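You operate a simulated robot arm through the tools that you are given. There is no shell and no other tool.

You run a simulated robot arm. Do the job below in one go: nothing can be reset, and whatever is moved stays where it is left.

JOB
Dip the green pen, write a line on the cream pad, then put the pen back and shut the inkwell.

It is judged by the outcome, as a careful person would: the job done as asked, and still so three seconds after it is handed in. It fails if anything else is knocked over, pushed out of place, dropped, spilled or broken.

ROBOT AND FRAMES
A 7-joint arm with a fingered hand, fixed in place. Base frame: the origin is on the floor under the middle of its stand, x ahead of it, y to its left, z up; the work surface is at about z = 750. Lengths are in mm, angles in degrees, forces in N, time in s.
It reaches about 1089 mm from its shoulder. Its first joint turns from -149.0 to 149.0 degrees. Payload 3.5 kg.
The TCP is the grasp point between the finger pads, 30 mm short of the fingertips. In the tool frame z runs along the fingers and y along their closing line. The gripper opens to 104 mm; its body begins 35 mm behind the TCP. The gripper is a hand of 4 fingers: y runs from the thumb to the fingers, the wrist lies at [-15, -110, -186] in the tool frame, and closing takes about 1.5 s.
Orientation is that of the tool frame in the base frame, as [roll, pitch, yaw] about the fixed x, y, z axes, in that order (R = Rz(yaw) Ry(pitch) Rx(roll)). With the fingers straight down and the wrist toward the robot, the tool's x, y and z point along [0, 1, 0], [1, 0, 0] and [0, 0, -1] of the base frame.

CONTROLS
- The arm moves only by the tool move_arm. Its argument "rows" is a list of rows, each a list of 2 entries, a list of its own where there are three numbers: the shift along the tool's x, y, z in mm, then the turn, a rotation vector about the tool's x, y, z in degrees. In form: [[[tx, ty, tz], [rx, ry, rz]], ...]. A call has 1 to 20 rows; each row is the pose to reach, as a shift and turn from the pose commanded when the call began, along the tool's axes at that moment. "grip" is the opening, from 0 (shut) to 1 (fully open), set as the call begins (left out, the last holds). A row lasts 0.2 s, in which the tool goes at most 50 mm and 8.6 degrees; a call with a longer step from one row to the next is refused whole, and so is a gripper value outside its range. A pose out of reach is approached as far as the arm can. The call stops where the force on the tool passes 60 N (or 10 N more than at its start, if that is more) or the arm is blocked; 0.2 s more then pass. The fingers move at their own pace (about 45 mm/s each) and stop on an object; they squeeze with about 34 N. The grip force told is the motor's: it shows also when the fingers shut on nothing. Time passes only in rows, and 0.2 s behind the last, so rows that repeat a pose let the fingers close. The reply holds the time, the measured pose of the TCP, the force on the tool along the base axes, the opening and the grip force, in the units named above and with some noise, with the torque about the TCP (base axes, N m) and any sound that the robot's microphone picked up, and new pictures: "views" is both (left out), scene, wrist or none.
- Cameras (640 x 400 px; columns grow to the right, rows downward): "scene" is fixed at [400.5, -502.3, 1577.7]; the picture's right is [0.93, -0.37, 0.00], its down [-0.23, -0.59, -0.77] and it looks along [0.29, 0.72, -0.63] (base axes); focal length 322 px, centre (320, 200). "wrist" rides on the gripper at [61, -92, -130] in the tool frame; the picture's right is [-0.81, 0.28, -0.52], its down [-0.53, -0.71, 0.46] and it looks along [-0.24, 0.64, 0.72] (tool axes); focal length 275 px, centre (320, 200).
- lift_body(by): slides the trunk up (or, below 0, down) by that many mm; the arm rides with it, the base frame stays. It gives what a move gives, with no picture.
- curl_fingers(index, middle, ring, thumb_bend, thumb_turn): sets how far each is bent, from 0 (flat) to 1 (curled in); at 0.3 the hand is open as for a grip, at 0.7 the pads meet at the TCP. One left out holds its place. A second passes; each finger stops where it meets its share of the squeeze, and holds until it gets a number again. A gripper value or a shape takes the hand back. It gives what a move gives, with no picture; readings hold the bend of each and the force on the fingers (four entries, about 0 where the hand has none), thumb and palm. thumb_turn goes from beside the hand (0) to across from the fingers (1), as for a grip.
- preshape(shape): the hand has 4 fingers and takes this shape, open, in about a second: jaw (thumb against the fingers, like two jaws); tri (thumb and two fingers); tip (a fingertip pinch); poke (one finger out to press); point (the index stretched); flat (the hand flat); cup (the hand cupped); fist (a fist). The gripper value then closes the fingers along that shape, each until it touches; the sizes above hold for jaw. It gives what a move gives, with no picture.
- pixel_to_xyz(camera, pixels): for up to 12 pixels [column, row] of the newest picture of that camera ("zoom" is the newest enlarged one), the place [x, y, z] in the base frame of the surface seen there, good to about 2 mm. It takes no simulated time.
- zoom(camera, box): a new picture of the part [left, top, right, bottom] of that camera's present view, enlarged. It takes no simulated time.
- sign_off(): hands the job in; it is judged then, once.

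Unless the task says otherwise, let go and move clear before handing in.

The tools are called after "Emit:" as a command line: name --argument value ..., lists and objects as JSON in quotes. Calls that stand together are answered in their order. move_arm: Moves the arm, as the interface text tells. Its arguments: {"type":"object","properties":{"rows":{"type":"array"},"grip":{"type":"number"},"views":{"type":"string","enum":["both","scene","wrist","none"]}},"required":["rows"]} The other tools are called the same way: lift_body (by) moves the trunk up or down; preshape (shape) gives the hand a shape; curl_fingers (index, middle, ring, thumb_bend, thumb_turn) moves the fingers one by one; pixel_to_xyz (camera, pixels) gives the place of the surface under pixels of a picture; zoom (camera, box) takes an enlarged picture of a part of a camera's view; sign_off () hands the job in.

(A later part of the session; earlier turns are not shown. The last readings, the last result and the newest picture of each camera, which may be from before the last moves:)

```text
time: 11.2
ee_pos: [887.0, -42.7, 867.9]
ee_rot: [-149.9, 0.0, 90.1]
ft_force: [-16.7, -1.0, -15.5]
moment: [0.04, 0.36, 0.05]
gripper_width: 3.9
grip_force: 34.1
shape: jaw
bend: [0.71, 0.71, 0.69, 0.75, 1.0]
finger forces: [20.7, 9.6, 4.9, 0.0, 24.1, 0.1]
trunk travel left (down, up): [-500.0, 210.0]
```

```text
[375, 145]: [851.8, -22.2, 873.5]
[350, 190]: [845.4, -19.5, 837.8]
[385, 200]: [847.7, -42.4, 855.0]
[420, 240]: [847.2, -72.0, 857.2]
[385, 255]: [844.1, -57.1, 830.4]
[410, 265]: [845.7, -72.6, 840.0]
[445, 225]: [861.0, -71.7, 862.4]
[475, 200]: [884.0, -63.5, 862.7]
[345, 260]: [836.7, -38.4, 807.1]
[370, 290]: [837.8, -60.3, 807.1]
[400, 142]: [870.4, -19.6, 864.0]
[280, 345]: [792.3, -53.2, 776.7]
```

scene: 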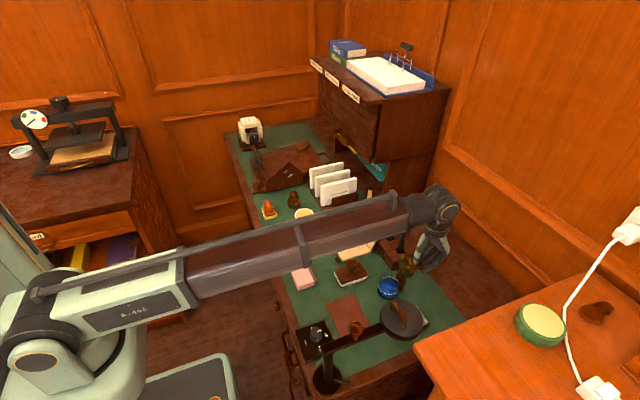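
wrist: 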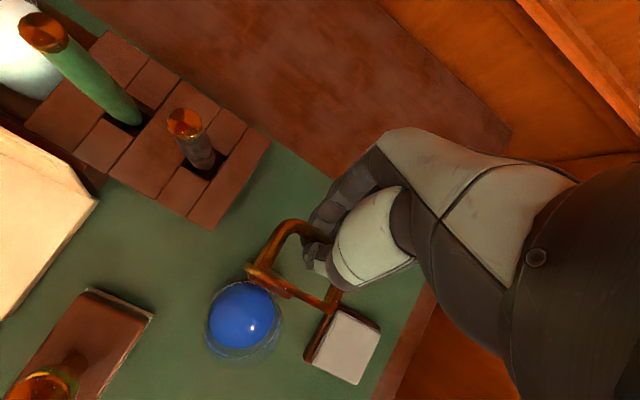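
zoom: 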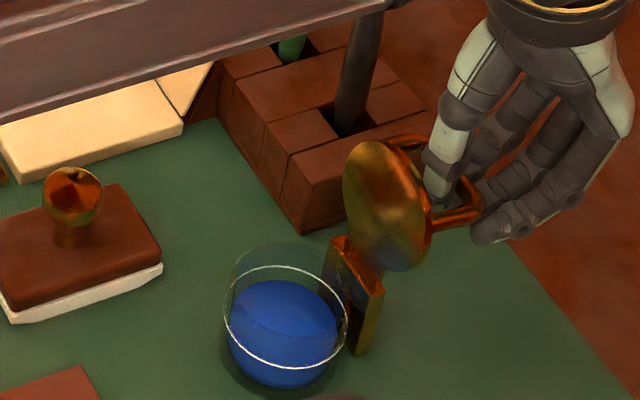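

The lid leans about 10° past upright (underside from (844,830) to (852,873)), so it should stay. I'll relieve the pull by a couple of mm, then loosen the grip just slightly so the thumb doesn't push the lid.

Emit:
move_arm --rows '[[[0, -0.6, 1.2], [0, 0, 0]], [[0, -0.6, 2.2], [0, 0, 0]], [[0, -0.6, 2.2], [0, 0, 0]]]' --views "none"

Emit:
move_arm --rows '[[[0, 0, 0], [0, 0, 0]], [[0, 0, 0], [0, 0, 0]], [[0, 0, 0], [0, 0, 0]]]' --grip 0.1

Emit:
zoom --camera "scene" --box '[365, 230, 425, 300]'

Emit:
zoom --camera "wrist" --box '[200, 160, 380, 360]'

```text
time: 12.0
ee_pos: [886.7, -43.1, 867.0]
ee_rot: [-150.0, 0.1, 90.1]
ft_force: [-9.4, -2.0, -9.1]
moment: [0.04, 0.14, 0.06]
gripper_width: 4.1
grip_force: 33.8
shape: jaw
bend: [0.71, 0.71, 0.7, 0.75, 1.0]
finger forces: [18.5, 7.1, 3.9, 0.1, 23.5, 0.1]
trunk travel left (down, up): [-500.0, 210.0]
```

```text
time: 12.8
ee_pos: [886.0, -42.8, 866.7]
ee_rot: [-150.2, 0.0, 90.0]
ft_force: [0.7, -0.1, 0.4]
moment: [0.0, 0.01, 0.0]
gripper_width: 10.3
grip_force: 0.0
shape: jaw
bend: [0.72, 0.64, 0.63, 0.73, 1.0]
finger forces: [0.1, 0.1, 0.0, 0.1, 0.0, 0.1]
trunk travel left (down, up): [-500.0, 210.0]
```

scene: 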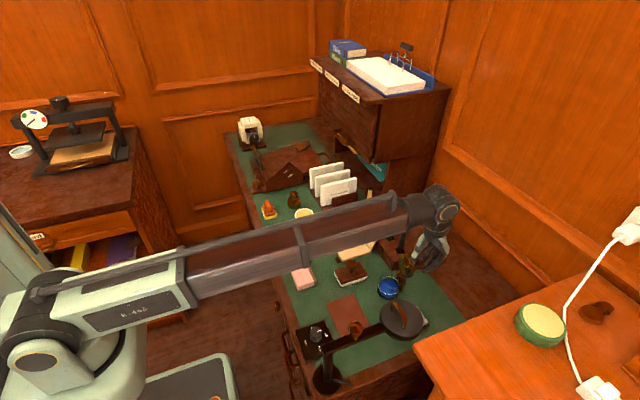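
wrist: 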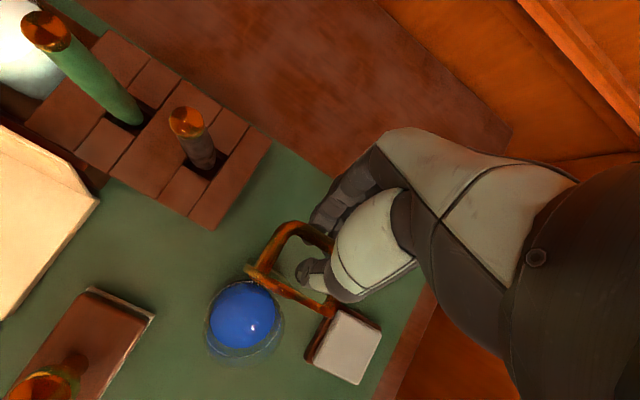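

```text
5.71 times, centred on (395, 265) of scene
```

zoom: 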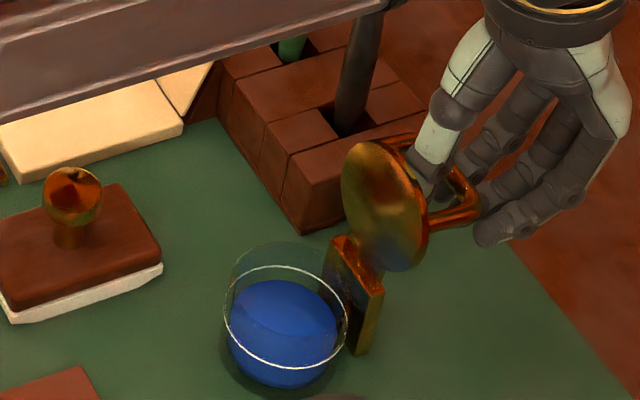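

```text
2.00 times, centred on (290, 260) of wrist
```

zoom: 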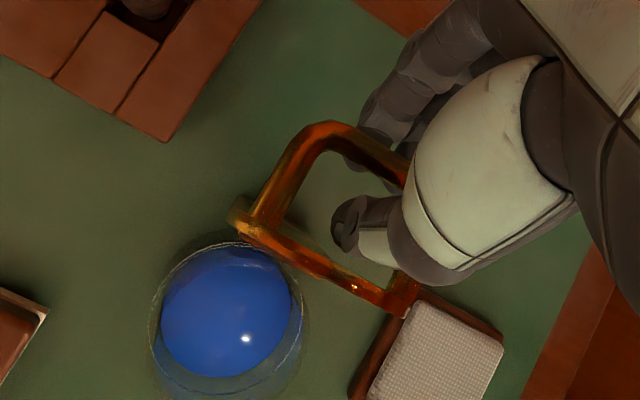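

The bar is free (no forces) and the lid stays open. I withdraw straight back along the fingers.

Emit:
move_arm --rows '[[[0, 0, -5], [0, 0, 0]], [[0, 0, -12], [0, 0, 0]], [[0, 0, -20], [0, 0, 0]], [[0, 0, -30], [0, 0, 0]], [[0, 0, -45], [0, 0, 0]], [[0, 0, -60], [0, 0, 0]], [[0, 0, -75], [0, 0, 0]]]'

Emit:
zoom --camera "scene" --box '[365, 210, 445, 300]'

Emit:
zoom --camera "wrist" --box '[0, 0, 400, 400]'

```text
time: 14.4
ee_pos: [913.8, -41.9, 931.8]
ee_rot: [-150.1, 0.0, 90.0]
ft_force: [-0.1, 0.0, -1.1]
moment: [0.0, 0.01, 0.0]
gripper_width: 10.4
grip_force: 0.2
shape: jaw
bend: [0.72, 0.64, 0.63, 0.73, 1.0]
finger forces: [0.0, 0.0, 0.0, 0.0, 0.1, 0.0]
out of reach, approached as far as the arm can: row 7
trunk travel left (down, up): [-500.0, 210.0]
```

scene: 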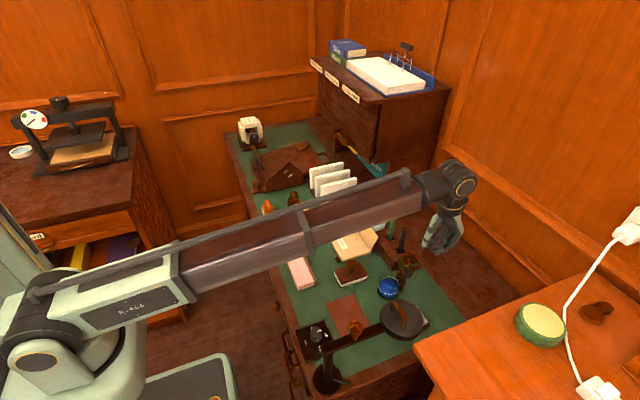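
wrist: 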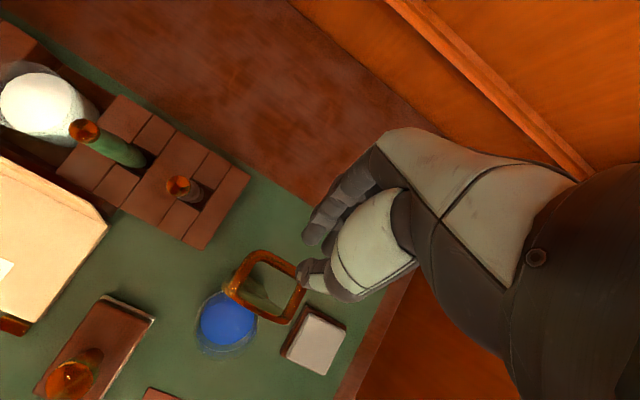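

```text
4.44 times, centred on (405, 255) of scene
```

zoom: 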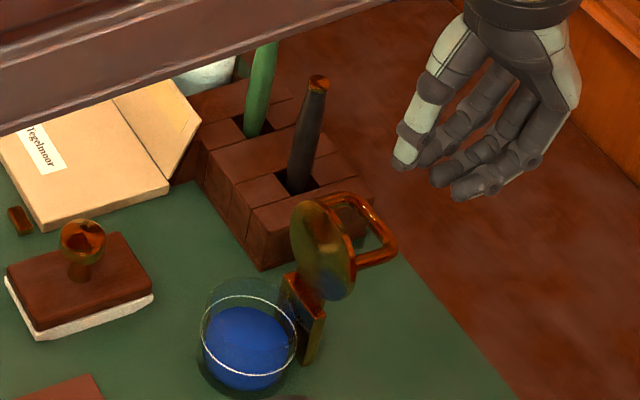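

```text
1.00 times, centred on (200, 200) of wrist (not enlarged: the box is as wide or as high as the picture)
```

zoom: 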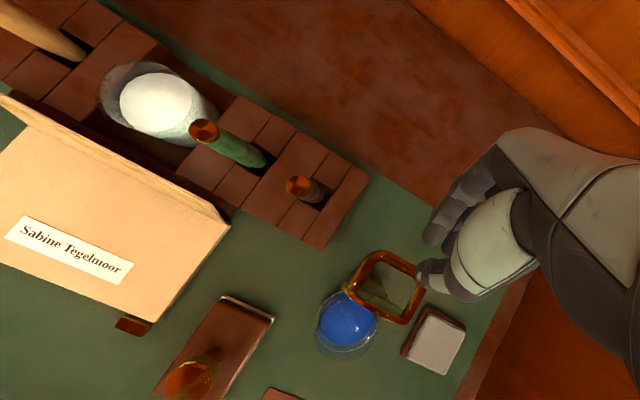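

The lid stays open with the hand clear. I'll level the hand and move it back and up toward a clear spot before going to the pen.

Emit:
move_arm --rows '[[[0, -12, 2], [-5, 0, 0]], [[0, -25, 4], [-10, 0, 0]], [[0, -38, 6], [-15, 0, 0]], [[0, -51, 8], [-20, 0, 0]], [[0, -64, 10], [-25, 0, 0]], [[0, -77, 12], [-30, 0, 0]]]'

Emit:
preshape --shape "tri"

Emit:
zoom --camera "scene" --box '[340, 160, 450, 290]'

Emit:
pixel_to_xyz --camera "scene" --pixels '[[377, 237], [375, 240], [356, 209], [365, 222]]'

```text
time: 15.8
ee_pos: [839.7, -42.4, 959.6]
ee_rot: [179.9, 0.0, 90.0]
ft_force: [-0.3, 0.4, 0.3]
moment: [-0.01, 0.0, -0.02]
gripper_width: 10.3
grip_force: 0.0
shape: jaw
bend: [0.72, 0.64, 0.63, 0.73, 1.0]
finger forces: [0.0, 0.1, 0.1, 0.0, 0.0, 0.0]
trunk travel left (down, up): [-500.0, 210.0]
```

scene: 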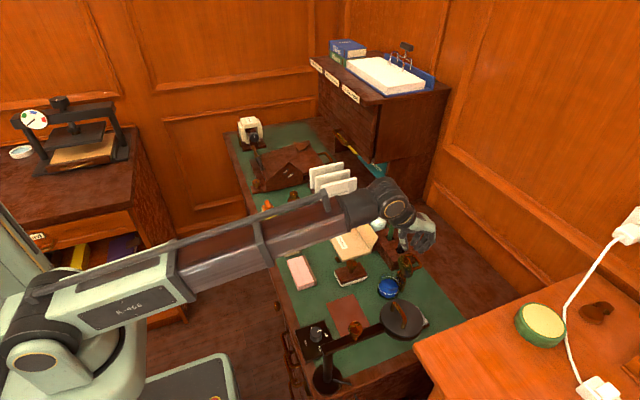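
wrist: 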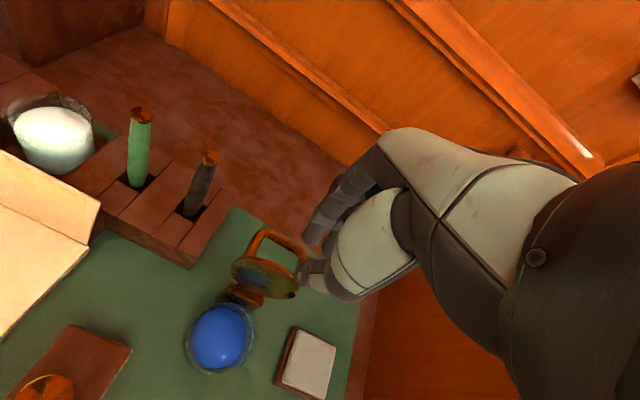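

```text
time: 16.7
ee_pos: [839.8, -42.4, 958.4]
ee_rot: [-180.0, 0.0, 90.0]
ft_force: [-0.1, 0.5, 0.0]
moment: [-0.02, 0.0, -0.03]
gripper_width: 103.5
grip_force: 0.1
shape: tri
bend: [0.3, 0.3, 0.99, 0.3, 0.98]
finger forces: [0.1, 0.0, 0.0, 0.0, 0.0, 0.0]
trunk travel left (down, up): [-500.0, 210.0]
```

```text
3.08 times, centred on (395, 225) of scene
```

zoom: 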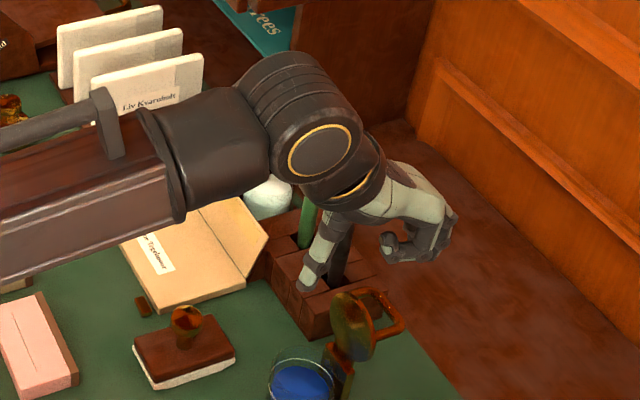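

```text
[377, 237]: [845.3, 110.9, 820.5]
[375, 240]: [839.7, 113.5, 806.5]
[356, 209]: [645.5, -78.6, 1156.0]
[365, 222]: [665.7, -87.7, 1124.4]
```

The tri shape leaves thumb, index and middle open, with the ring finger curled away. I now move over to above the green pen at about (895,112), staying high above the black pen.

Emit:
move_arm --rows '[[[18, 6, 0], [0, 0, 0]], [[36, 12, 0], [0, 0, 0]], [[54, 18, 0], [0, 0, 0]], [[72, 24, 0], [0, 0, 0]], [[90, 30, 0], [0, 0, 0]], [[108, 36, 0], [0, 0, 0]], [[126, 42, 0], [0, 0, 0]], [[142, 49, 0], [0, 0, 0]], [[154.5, 55, 0], [0, 0, 0]], [[154.5, 55, 5], [0, 0, 0]]]'

Emit:
zoom --camera "scene" --box '[350, 150, 450, 270]'

Emit:
zoom --camera "wrist" --box '[180, 130, 420, 380]'

```text
time: 18.9
ee_pos: [895.7, 112.9, 951.9]
ee_rot: [-180.0, 0.0, 90.0]
ft_force: [0.2, -0.2, 0.4]
moment: [0.05, -0.02, 0.0]
gripper_width: 103.6
grip_force: 0.2
shape: tri
bend: [0.3, 0.3, 0.99, 0.3, 0.98]
finger forces: [0.0, 0.0, 0.0, 0.1, 0.1, 0.0]
trunk travel left (down, up): [-500.0, 210.0]
```

scene: 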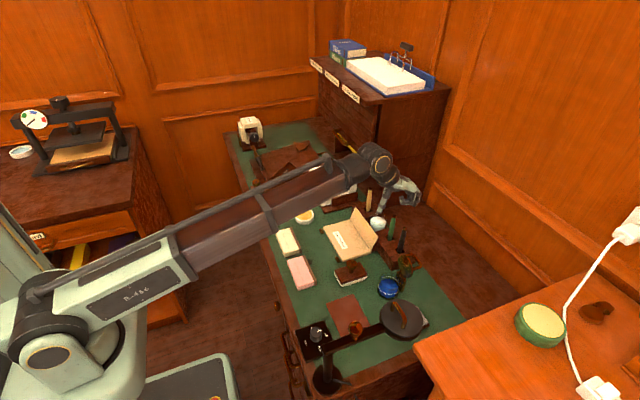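
wrist: 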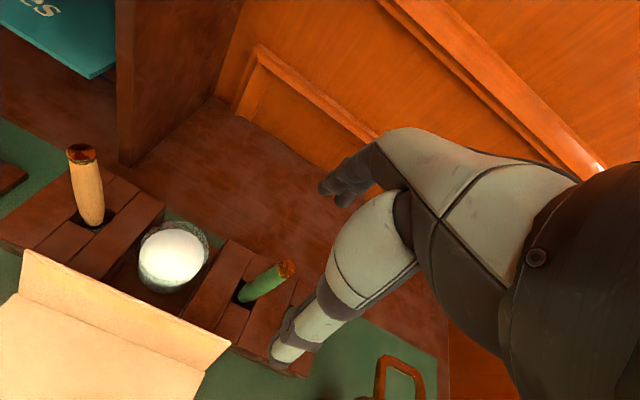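

```text
3.33 times, centred on (400, 210) of scene
```

zoom: 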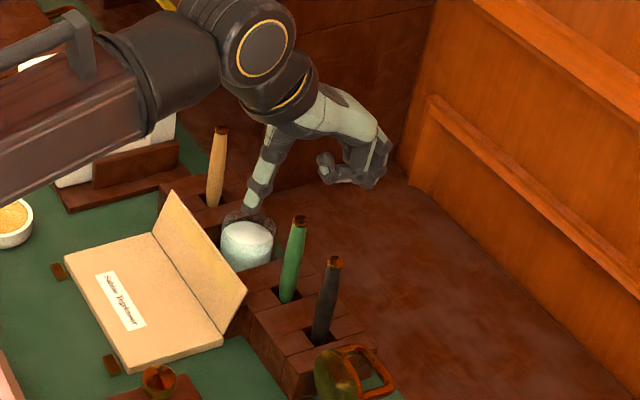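

```text
1.60 times, centred on (300, 255) of wrist
```

zoom: 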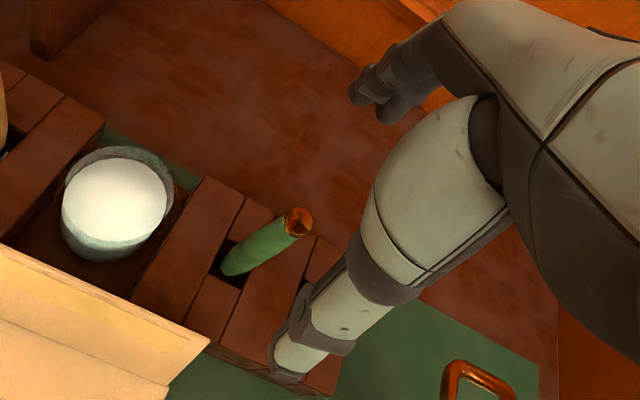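

The hand is roughly above the green pen. I'll re-measure the pen's axis from both views before descending.

Emit:
pixel_to_xyz --camera "zoom" --pixels '[[299, 221], [285, 228], [295, 238], [270, 235], [280, 248], [245, 250], [255, 265], [228, 270], [250, 215], [300, 290], [225, 250], [215, 285]]'

Emit:
zoom --camera "scene" --box '[370, 205, 420, 265]'

Emit:
pixel_to_xyz --camera "zoom" --pixels '[[300, 75], [290, 110], [310, 115], [278, 160], [300, 165], [268, 215], [290, 218], [275, 245], [250, 230], [310, 230], [340, 285], [225, 260]]'

```text
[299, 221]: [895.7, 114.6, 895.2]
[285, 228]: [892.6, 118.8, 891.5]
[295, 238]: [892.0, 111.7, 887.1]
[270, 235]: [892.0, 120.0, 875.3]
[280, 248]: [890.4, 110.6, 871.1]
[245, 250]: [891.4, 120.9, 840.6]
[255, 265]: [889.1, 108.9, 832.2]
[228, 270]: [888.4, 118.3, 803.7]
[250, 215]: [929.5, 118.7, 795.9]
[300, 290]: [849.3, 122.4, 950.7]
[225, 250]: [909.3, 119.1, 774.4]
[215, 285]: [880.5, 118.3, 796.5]
```

```text
6.67 times, centred on (395, 235) of scene
```

zoom: 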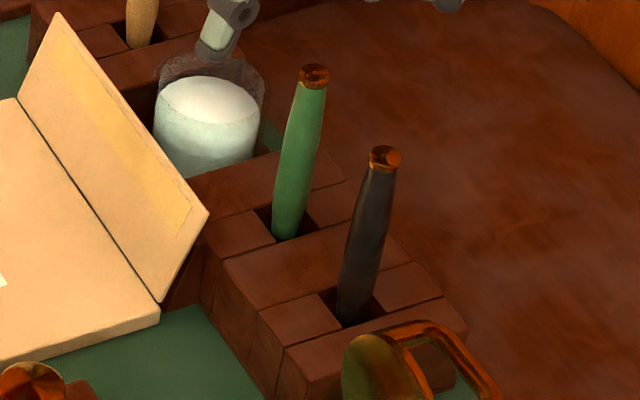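

```text
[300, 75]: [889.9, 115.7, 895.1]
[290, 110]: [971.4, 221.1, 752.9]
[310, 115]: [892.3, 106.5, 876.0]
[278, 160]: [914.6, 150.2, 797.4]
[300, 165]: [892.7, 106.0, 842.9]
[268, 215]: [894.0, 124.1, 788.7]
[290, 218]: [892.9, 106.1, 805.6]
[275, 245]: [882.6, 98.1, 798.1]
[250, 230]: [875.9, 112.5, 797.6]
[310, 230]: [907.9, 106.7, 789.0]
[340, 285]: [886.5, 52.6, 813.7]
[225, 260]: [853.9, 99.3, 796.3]
```

The pen's axis is at about (896.5, 113.5), vertical, radius ~7 mm. I'll half close the tripod and descend around the pen to TCP z≈868, in steps.

Emit:
move_arm --rows '[[[0.7, 1, 0], [0, 0, 0]], [[0.7, 1, 0], [0, 0, 0]], [[0.7, 1, 0], [0, 0, 0]], [[0.7, 1, 0], [0, 0, 0]], [[0.7, 1, 10], [0, 0, 0]], [[0.7, 1, 20], [0, 0, 0]], [[0.7, 1, 30], [0, 0, 0]]]' --grip 0.5

Emit:
zoom --camera "scene" --box '[370, 190, 420, 250]'

Emit:
zoom --camera "wrist" --box '[220, 180, 380, 360]'

```text
time: 20.5
ee_pos: [895.7, 113.5, 922.8]
ee_rot: [180.0, 0.0, 90.0]
ft_force: [0.0, 0.3, 0.5]
moment: [0.01, -0.01, 0.03]
gripper_width: 52.4
grip_force: 0.1
shape: tri
bend: [0.74, 0.44, 0.99, 0.69, 1.0]
finger forces: [0.0, 0.0, 0.1, 0.0, 0.0, 0.0]
trunk travel left (down, up): [-500.0, 210.0]
```

scene: 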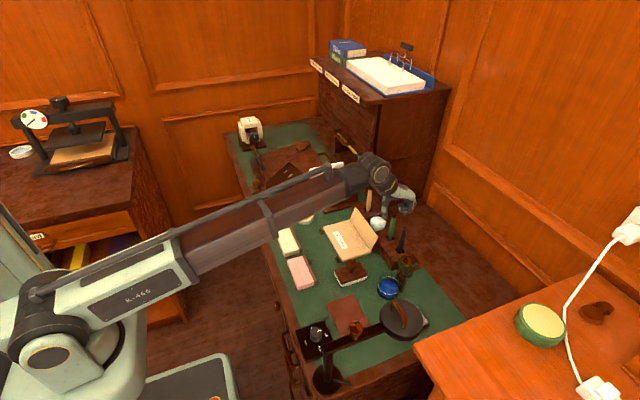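
wrist: 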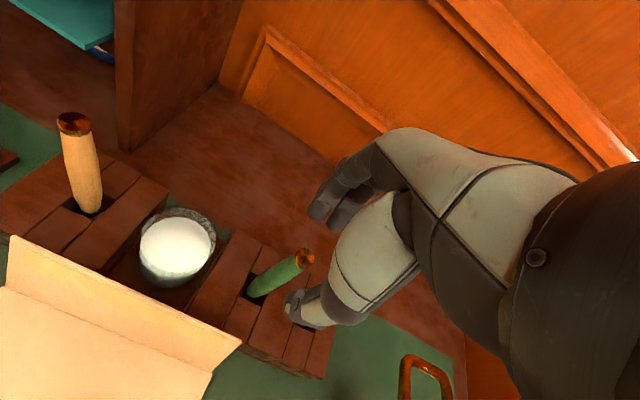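

```text
6.67 times, centred on (395, 220) of scene
```

zoom: 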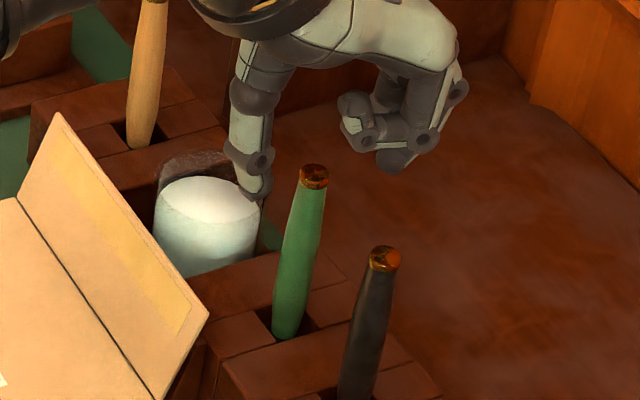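

```text
2.22 times, centred on (300, 270) of wrist
```

zoom: 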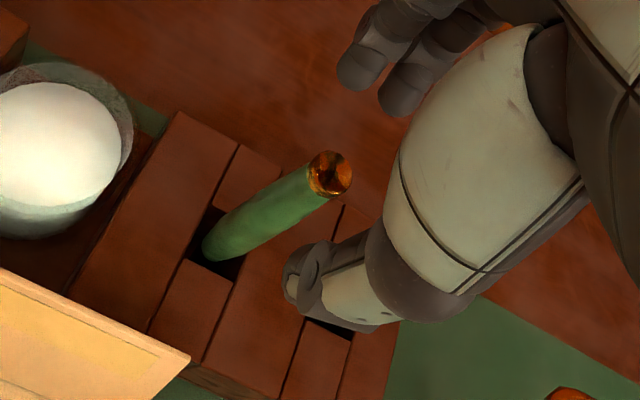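

The pen top lies between the thumb tip and the two fingers. I descend the remaining ~55 mm.

Emit:
move_arm --rows '[[[0, 0.5, 10], [0, 0, 0]], [[0, 0.5, 20], [0, 0, 0]], [[0, 0.5, 30], [0, 0, 0]], [[0, 0.5, 40], [0, 0, 0]], [[0, 0.5, 48], [0, 0, 0]], [[0, 0.5, 56], [0, 0, 0]], [[0, 0.5, 56], [0, 0, 0]]]'

Emit:
zoom --camera "scene" --box '[370, 195, 420, 255]'

Emit:
zoom --camera "wrist" --box '[220, 180, 380, 360]'

```text
time: 22.1
ee_pos: [896.7, 113.8, 867.9]
ee_rot: [180.0, 0.0, 90.1]
ft_force: [0.5, 0.4, -0.5]
moment: [0.0, -0.02, -0.01]
gripper_width: 52.4
grip_force: 0.0
shape: tri
bend: [0.74, 0.44, 0.99, 0.69, 1.0]
finger forces: [0.0, 0.0, 0.1, 0.0, 0.1, 0.1]
trunk travel left (down, up): [-500.0, 210.0]
```

scene: 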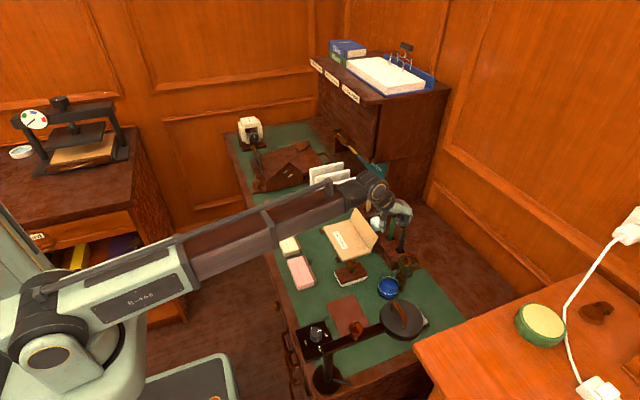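
wrist: 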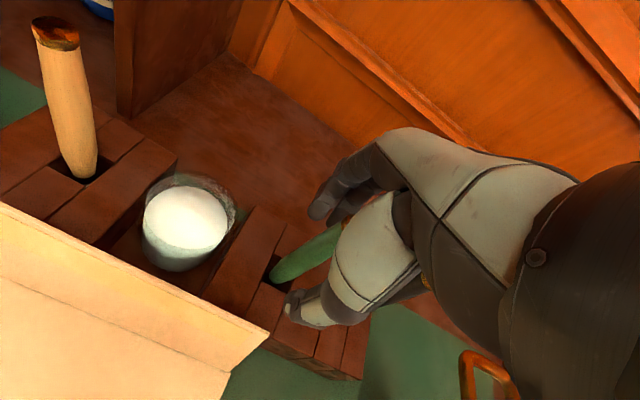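

```text
6.67 times, centred on (395, 225) of scene
```

zoom: 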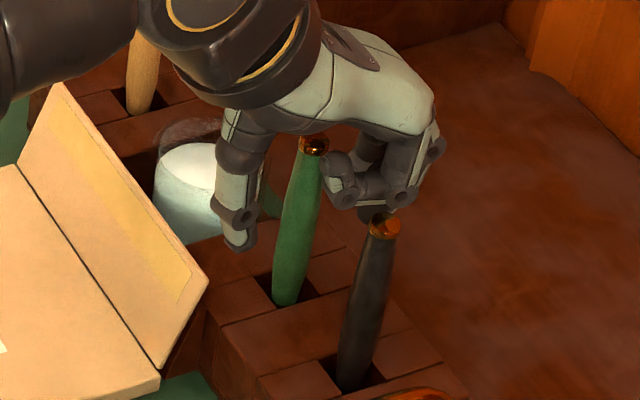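

```text
2.22 times, centred on (300, 270) of wrist
```

zoom: 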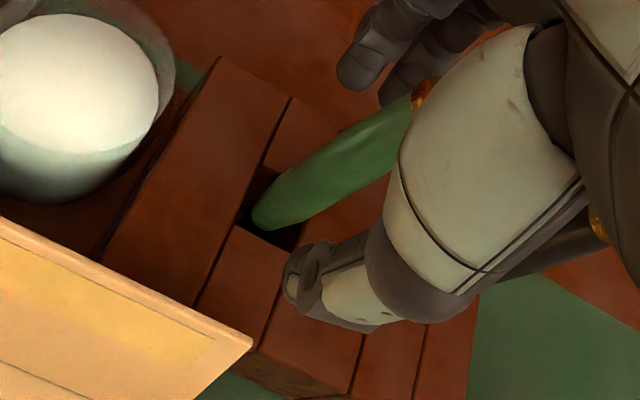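

The pen is between thumb and fingers, with the black pen clear. I close the tripod on the green pen.

Emit:
move_arm --rows '[[[0, 0, 0], [0, 0, 0]], [[0, 0, 0], [0, 0, 0]], [[0, 0, 0], [0, 0, 0]], [[0, 0, 0], [0, 0, 0]], [[0, 0, 0], [0, 0, 0]], [[0, 0, 0], [0, 0, 0]]]' --grip 0.0

Emit:
zoom --camera "scene" --box '[370, 195, 420, 255]'

Emit:
zoom --camera "wrist" --box '[220, 180, 380, 360]'

```text
time: 23.5
ee_pos: [897.7, 113.5, 868.9]
ee_rot: [-180.0, 0.0, 90.0]
ft_force: [-0.6, 0.8, 0.4]
moment: [0.02, -0.03, 0.01]
gripper_width: 4.0
grip_force: 34.1
shape: tri
bend: [0.71, 0.71, 1.0, 0.74, 1.0]
finger forces: [20.8, 0.2, 0.0, 0.0, 29.7, 0.1]
trunk travel left (down, up): [-500.0, 210.0]
```

scene: 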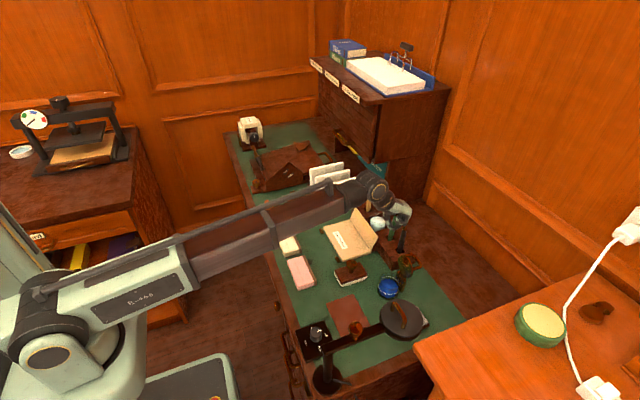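
wrist: 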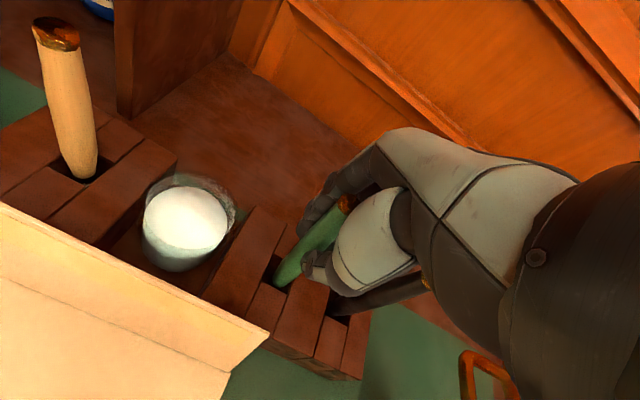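

```text
6.67 times, centred on (395, 225) of scene
```

zoom: 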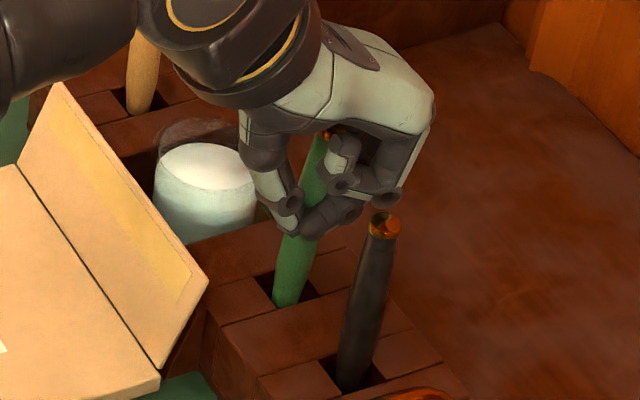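

```text
2.22 times, centred on (300, 270) of wrist
```

zoom: 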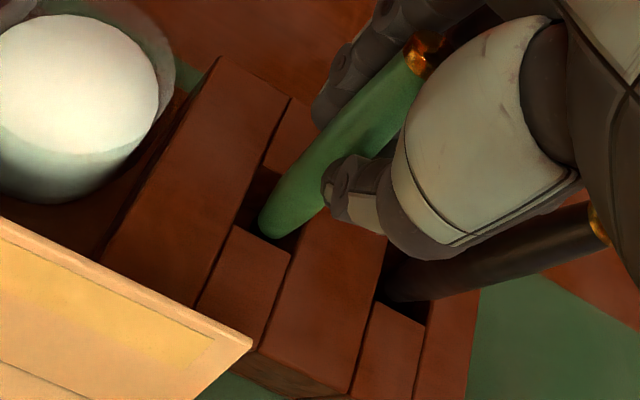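

Grip shows 34 N, index and thumb loaded, though the width reads only 4 mm. I'll test with a small 12 mm lift while the pen is still in its hole.

Emit:
move_arm --rows '[[[0, 0, -3], [0, 0, 0]], [[0, 0, -6], [0, 0, 0]], [[0, 0, -9], [0, 0, 0]], [[0, 0, -12], [0, 0, 0]]]'

Emit:
zoom --camera "scene" --box '[370, 195, 420, 255]'

Emit:
zoom --camera "wrist" --box '[220, 180, 380, 360]'

```text
time: 24.5
ee_pos: [897.2, 112.4, 879.6]
ee_rot: [180.0, 0.0, 89.9]
ft_force: [-0.2, 0.4, -0.1]
moment: [-0.02, 0.02, -0.03]
gripper_width: 4.2
grip_force: 34.0
shape: tri
bend: [0.71, 0.71, 1.0, 0.74, 1.0]
finger forces: [20.9, 0.1, 0.0, 0.0, 30.4, 0.1]
trunk travel left (down, up): [-500.0, 210.0]
```

scene: 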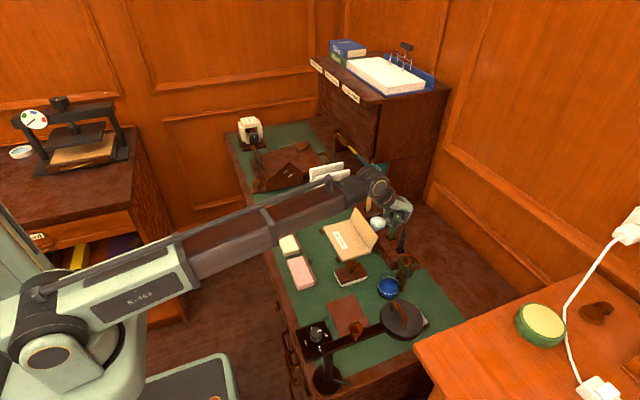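
wrist: 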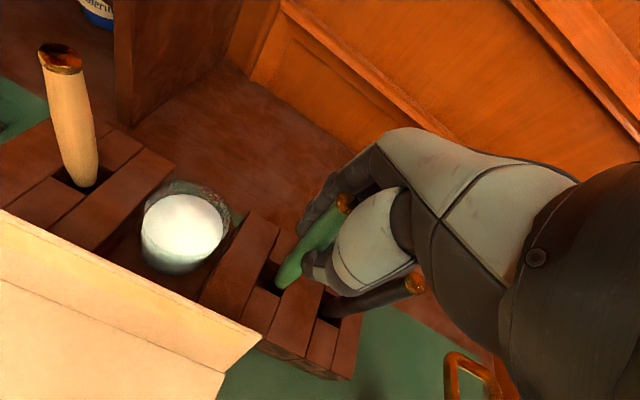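

```text
6.67 times, centred on (395, 225) of scene
```

zoom: 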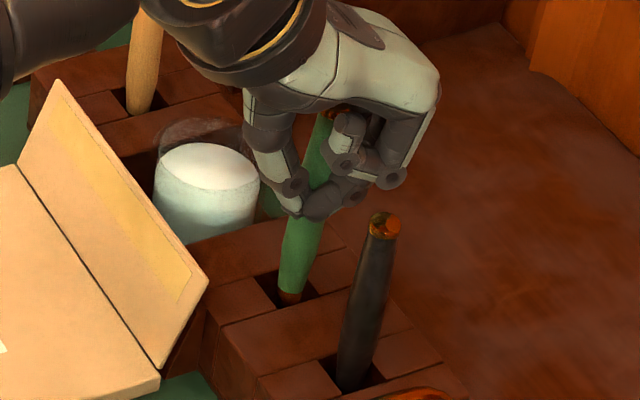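

```text
2.22 times, centred on (300, 270) of wrist
```

zoom: 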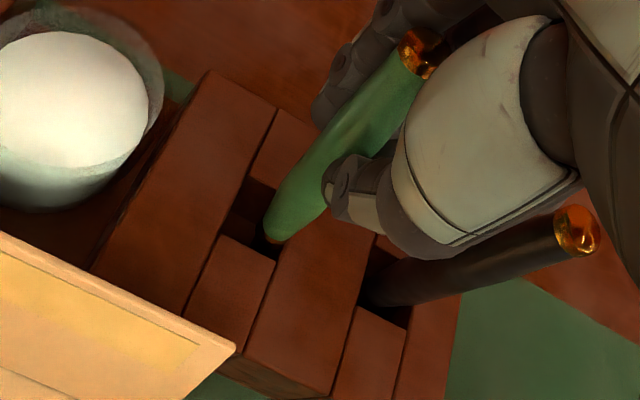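

The pen lifts with the hand (its brass ferrule now shows at the hole's mouth). I'll lift it straight out about 80 mm more.

Emit:
move_arm --rows '[[[0, 0, -8], [0, 0, 0]], [[0, 0, -16], [0, 0, 0]], [[0, 0, -24], [0, 0, 0]], [[0, 0, -34], [0, 0, 0]], [[0, 0, -44], [0, 0, 0]], [[0, 0, -54], [0, 0, 0]], [[0, 0, -66], [0, 0, 0]], [[0, 0, -78], [0, 0, 0]]]'

Emit:
zoom --camera "scene" --box '[365, 180, 425, 250]'

Emit:
zoom --camera "wrist" --box '[220, 180, 380, 360]'

```text
time: 26.3
ee_pos: [898.0, 114.6, 957.7]
ee_rot: [-180.0, 0.0, 90.0]
ft_force: [-0.4, 0.1, 0.1]
moment: [-0.04, -0.01, -0.03]
gripper_width: 3.9
grip_force: 33.9
shape: tri
bend: [0.71, 0.71, 1.0, 0.74, 1.0]
finger forces: [20.9, 0.1, 0.0, 0.1, 30.6, 0.0]
trunk travel left (down, up): [-500.0, 210.0]
```

scene: 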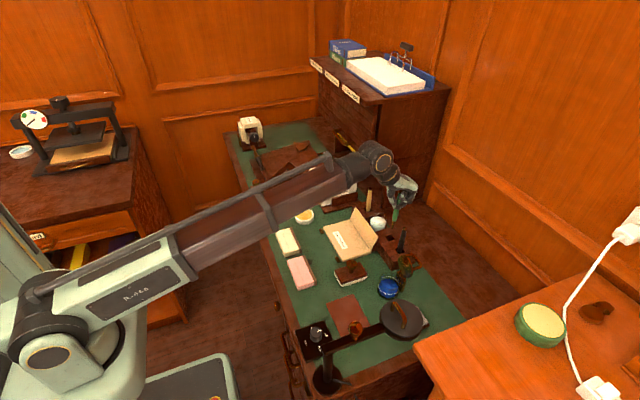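
wrist: 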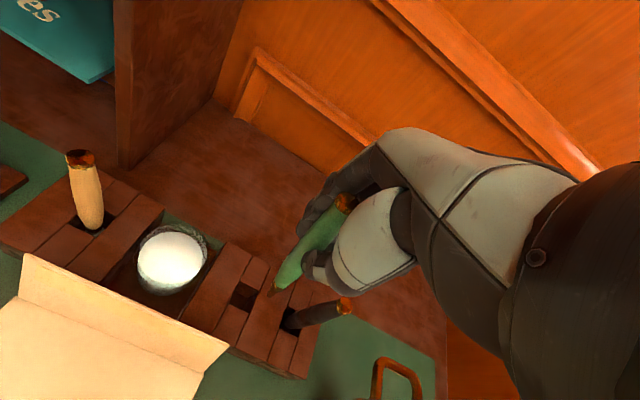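

```text
5.71 times, centred on (395, 215) of scene
```

zoom: 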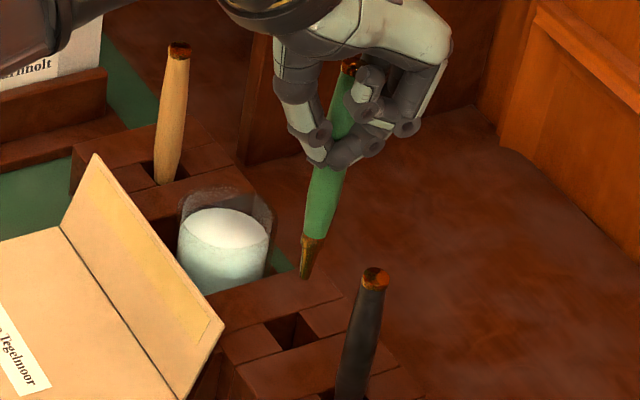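

```text
2.22 times, centred on (300, 270) of wrist
```

zoom: 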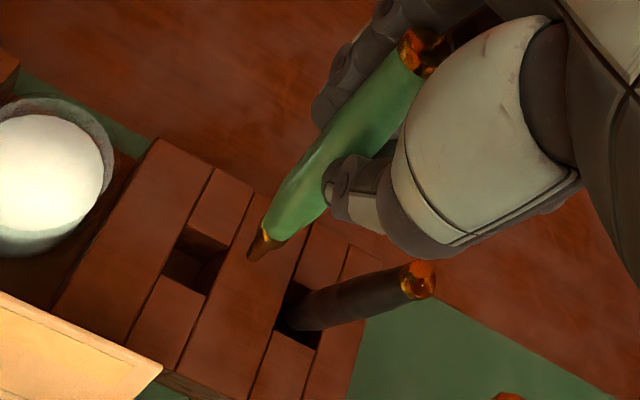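

The pen is out, its brass nib at about (304,275) in the scene zoom. I'll measure the nib tip relative to the tool, and the hole's position.

Emit:
pixel_to_xyz --camera "zoom" --pixels '[[252, 254], [260, 240], [275, 228], [300, 190], [360, 110], [410, 60], [195, 255], [210, 245], [175, 270], [190, 235], [225, 255], [195, 280]]'

Emit:
zoom --camera "scene" --box '[375, 200, 415, 250]'

Emit:
pixel_to_xyz --camera "scene" --pixels '[[392.2, 228.3], [392.6, 226.5], [393.2, 224], [395, 219], [396.5, 213], [399, 201], [391, 239], [388, 241], [395, 238]]'

```text
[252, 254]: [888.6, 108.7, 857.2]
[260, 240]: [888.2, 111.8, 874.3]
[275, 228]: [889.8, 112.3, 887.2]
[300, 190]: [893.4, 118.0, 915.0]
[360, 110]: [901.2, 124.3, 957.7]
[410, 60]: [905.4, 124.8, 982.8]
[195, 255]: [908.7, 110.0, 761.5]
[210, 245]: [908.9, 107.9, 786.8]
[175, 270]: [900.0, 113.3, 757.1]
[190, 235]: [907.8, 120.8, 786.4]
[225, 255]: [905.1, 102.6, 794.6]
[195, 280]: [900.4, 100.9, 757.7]
```

```text
8.00 times, centred on (395, 225) of scene
```

zoom: 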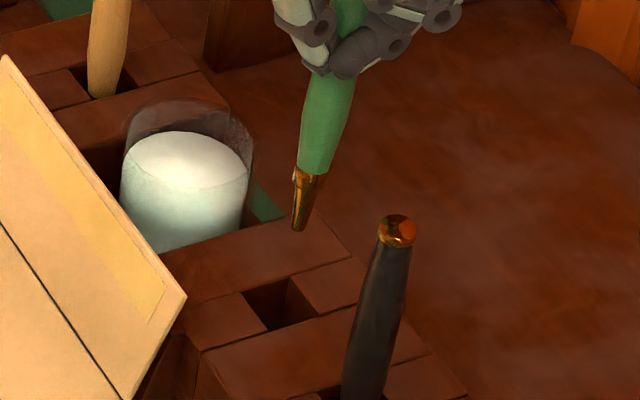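

```text
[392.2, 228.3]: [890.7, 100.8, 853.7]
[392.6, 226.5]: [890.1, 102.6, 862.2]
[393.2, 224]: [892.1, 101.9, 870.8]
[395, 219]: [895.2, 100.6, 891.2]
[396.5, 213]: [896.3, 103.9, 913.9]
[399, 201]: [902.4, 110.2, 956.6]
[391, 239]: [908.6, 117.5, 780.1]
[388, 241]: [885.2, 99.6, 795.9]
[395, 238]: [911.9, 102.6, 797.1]
```

The nib tip is at about (891,105,851), i.e. about (−7,−9,−107) from the TCP; the pen tilts slightly in the grip. Now I measure the inkwell's rim and ink level precisely.

Emit:
zoom --camera "scene" --box '[365, 255, 425, 315]'

Emit:
pixel_to_xyz --camera "scene" --pixels '[[378, 282], [388, 279], [397, 284], [388, 289], [384, 284], [392, 284], [388, 295], [380, 291], [377, 278], [396, 279], [404, 256], [411, 264]]'

```text
6.67 times, centred on (395, 285) of scene
```

zoom: 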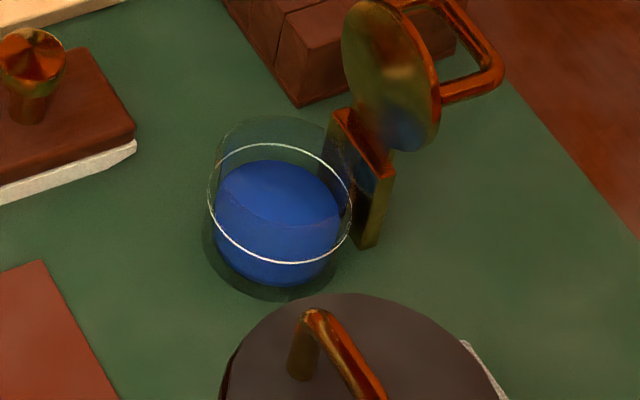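

```text
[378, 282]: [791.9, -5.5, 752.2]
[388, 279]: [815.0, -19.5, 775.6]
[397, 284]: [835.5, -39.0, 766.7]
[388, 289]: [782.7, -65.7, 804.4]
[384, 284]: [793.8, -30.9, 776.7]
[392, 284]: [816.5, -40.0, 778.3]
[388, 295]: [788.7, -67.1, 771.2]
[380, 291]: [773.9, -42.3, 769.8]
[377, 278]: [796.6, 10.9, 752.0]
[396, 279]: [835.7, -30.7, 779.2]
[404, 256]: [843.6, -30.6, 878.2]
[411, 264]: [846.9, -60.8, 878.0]
```

Ink surface is at z≈776, rim z≈804, pot centre ≈(798,−42), and the open lid stands at x≥844. I'll carry the pen around the black pen to above the pot, tilting the hand −20° so the fingers stay away from the lid.

Emit:
move_arm --rows '[[[-10, -18, 0], [-2, 0, 0]], [[-20, -36, 0], [-5, 0, 0]], [[-30, -54, 0], [-8, 0, 0]], [[-40, -72, 0], [-11, 0, 0]], [[-50, -90, 0], [-14, 0, 0]], [[-64, -100, 0], [-16, 0, 0]], [[-82, -107, 0], [-18, 0, 0]], [[-100, -113, 0], [-20, 0, 0]], [[-118, -118, 0], [-20, 0, 0]], [[-134, -122, 0], [-20, 0, 0]], [[-146.5, -125, 0], [-20, 0, 0]], [[-146.5, -125, 0], [-20, 0, 0]]]'

Emit:
zoom --camera "scene" --box '[350, 210, 430, 310]'

Emit:
zoom --camera "wrist" --box '[180, 160, 380, 380]'

```text
time: 28.9
ee_pos: [772.2, -34.4, 957.4]
ee_rot: [160.0, -0.1, 90.0]
ft_force: [-0.5, -0.1, -0.4]
moment: [0.02, -0.01, -0.04]
gripper_width: 3.7
grip_force: 34.3
shape: tri
bend: [0.71, 0.71, 1.0, 0.74, 1.0]
finger forces: [21.0, 0.1, 0.0, 0.0, 31.2, 0.1]
trunk travel left (down, up): [-500.0, 210.0]
```

scene: 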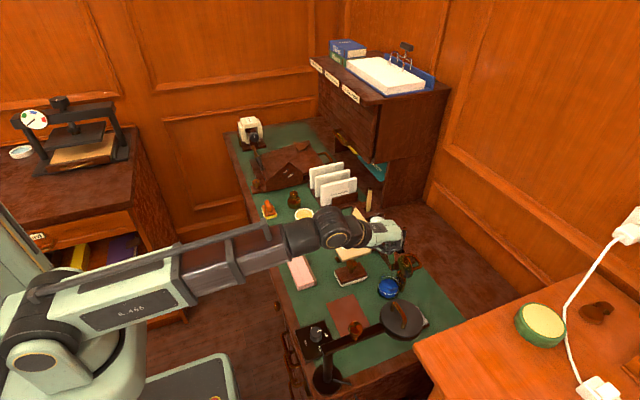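
wrist: 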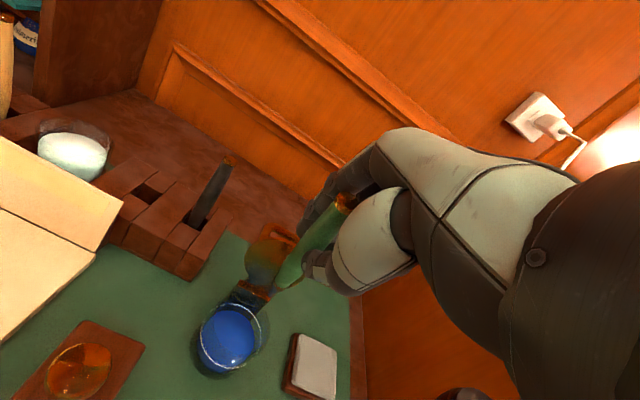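

```text
4.00 times, centred on (390, 260) of scene
```

zoom: 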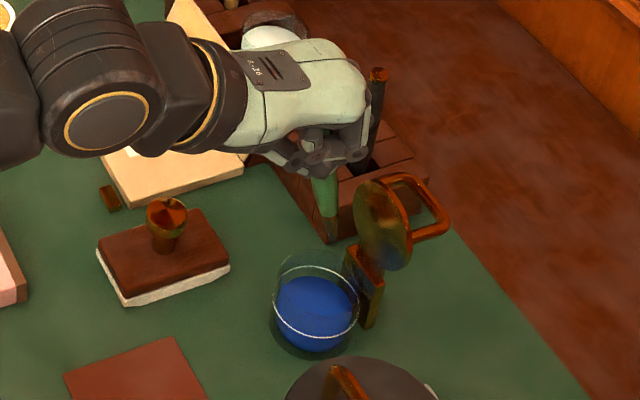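

```text
1.82 times, centred on (280, 270) of wrist
```

zoom: 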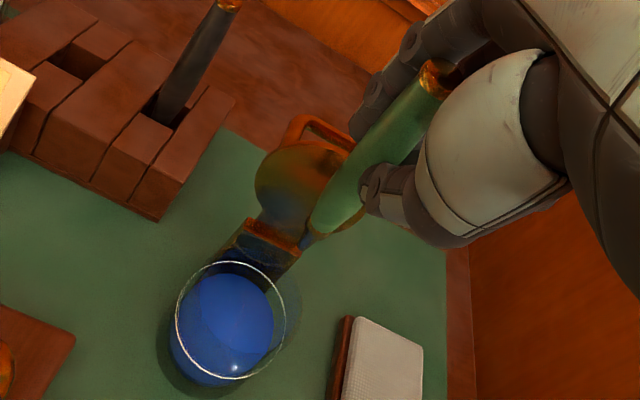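

The pen hangs above the pot region, nib near (330,240) in the scene zoom. I'll measure the nib and pot from here.

Emit:
pixel_to_xyz --camera "zoom" --pixels '[[303, 246], [308, 238], [318, 225], [330, 205], [225, 320], [190, 300], [265, 320], [235, 375], [180, 335], [280, 320], [225, 265], [232, 262]]'

Emit:
pixel_to_xyz --camera "scene" --pixels '[[392.5, 269.5], [392.5, 268], [392, 265], [392, 262], [391.5, 258], [379.5, 283], [384, 286], [388, 285]]'

Emit:
zoom --camera "scene" --box '[375, 245, 415, 295]'

```text
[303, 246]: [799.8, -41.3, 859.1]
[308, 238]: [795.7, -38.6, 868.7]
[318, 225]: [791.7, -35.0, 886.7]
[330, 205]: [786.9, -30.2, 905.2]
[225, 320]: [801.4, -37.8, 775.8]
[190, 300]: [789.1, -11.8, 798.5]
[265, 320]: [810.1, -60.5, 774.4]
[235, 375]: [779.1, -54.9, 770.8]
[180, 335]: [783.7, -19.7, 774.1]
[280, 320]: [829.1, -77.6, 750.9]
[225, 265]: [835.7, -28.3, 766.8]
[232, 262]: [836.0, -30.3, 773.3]
```

```text
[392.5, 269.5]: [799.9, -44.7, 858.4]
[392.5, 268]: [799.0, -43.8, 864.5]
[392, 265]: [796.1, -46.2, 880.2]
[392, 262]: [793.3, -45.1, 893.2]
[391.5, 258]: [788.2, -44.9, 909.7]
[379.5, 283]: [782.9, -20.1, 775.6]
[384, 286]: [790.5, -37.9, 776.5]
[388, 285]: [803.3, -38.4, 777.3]
```

```text
8.00 times, centred on (395, 270) of scene
```

zoom: 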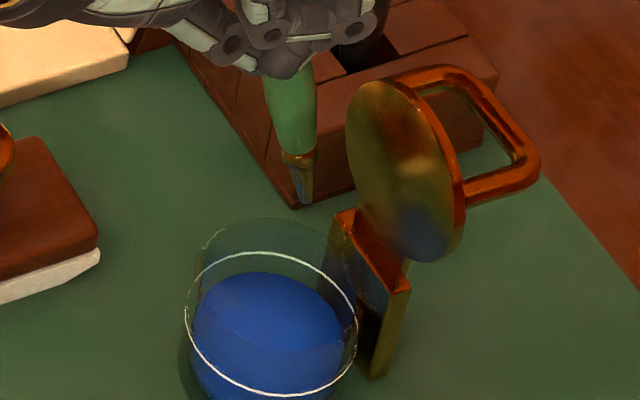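

Nib tip is at ≈(800,−43,855), right over the pot centre (798,−40). I lower it vertically, first 60 mm to just inside the rim.

Emit:
move_arm --rows '[[[1, -5.1, 14.1], [0, 0, 0]], [[2, -10.3, 28.2], [0, 0, 0]], [[2, -15.4, 42.3], [0, 0, 0]], [[2, -20.5, 56.4], [0, 0, 0]], [[2, -20.5, 56.4], [0, 0, 0]]]'

Emit:
zoom --camera "scene" --box '[365, 240, 425, 310]'

Emit:
zoom --camera "wrist" --box '[180, 160, 380, 380]'

```text
time: 30.1
ee_pos: [772.7, -30.9, 897.0]
ee_rot: [160.0, 0.0, 90.0]
ft_force: [0.1, -0.5, -0.6]
moment: [0.0, 0.0, 0.01]
gripper_width: 3.8
grip_force: 33.8
shape: tri
bend: [0.71, 0.71, 1.0, 0.74, 1.0]
finger forces: [21.0, 0.1, 0.1, 0.0, 31.4, 0.0]
trunk travel left (down, up): [-500.0, 210.0]
```

scene: 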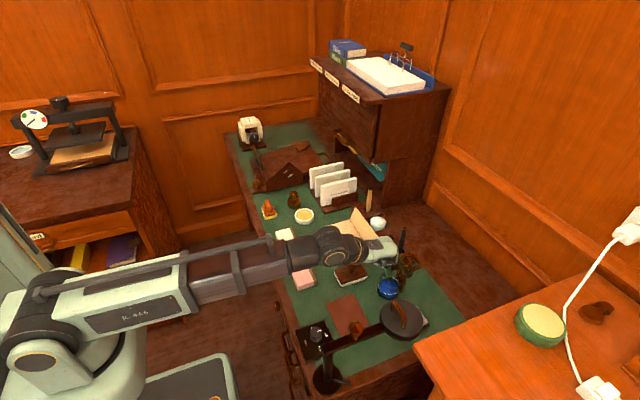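
wrist: 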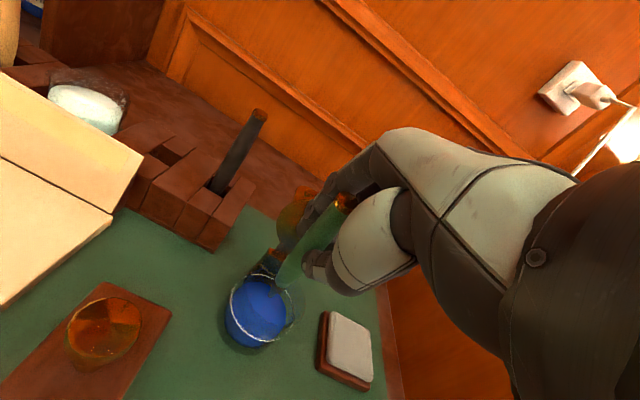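

```text
5.71 times, centred on (395, 275) of scene
```

zoom: 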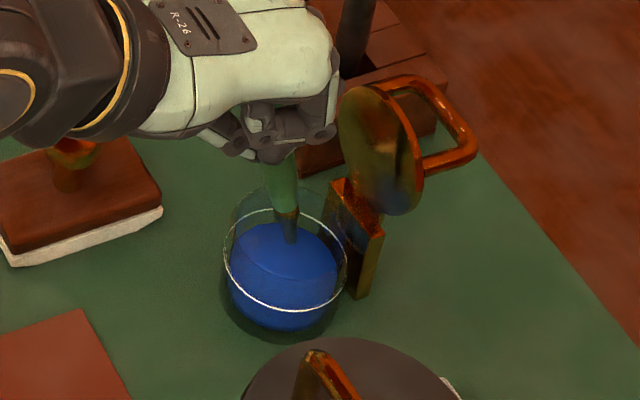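

```text
1.82 times, centred on (280, 270) of wrist
```

zoom: 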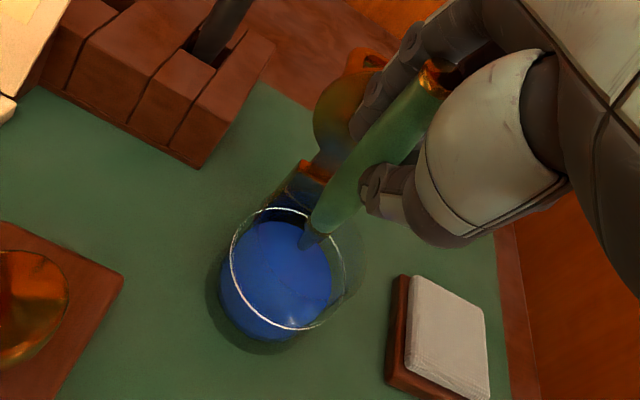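

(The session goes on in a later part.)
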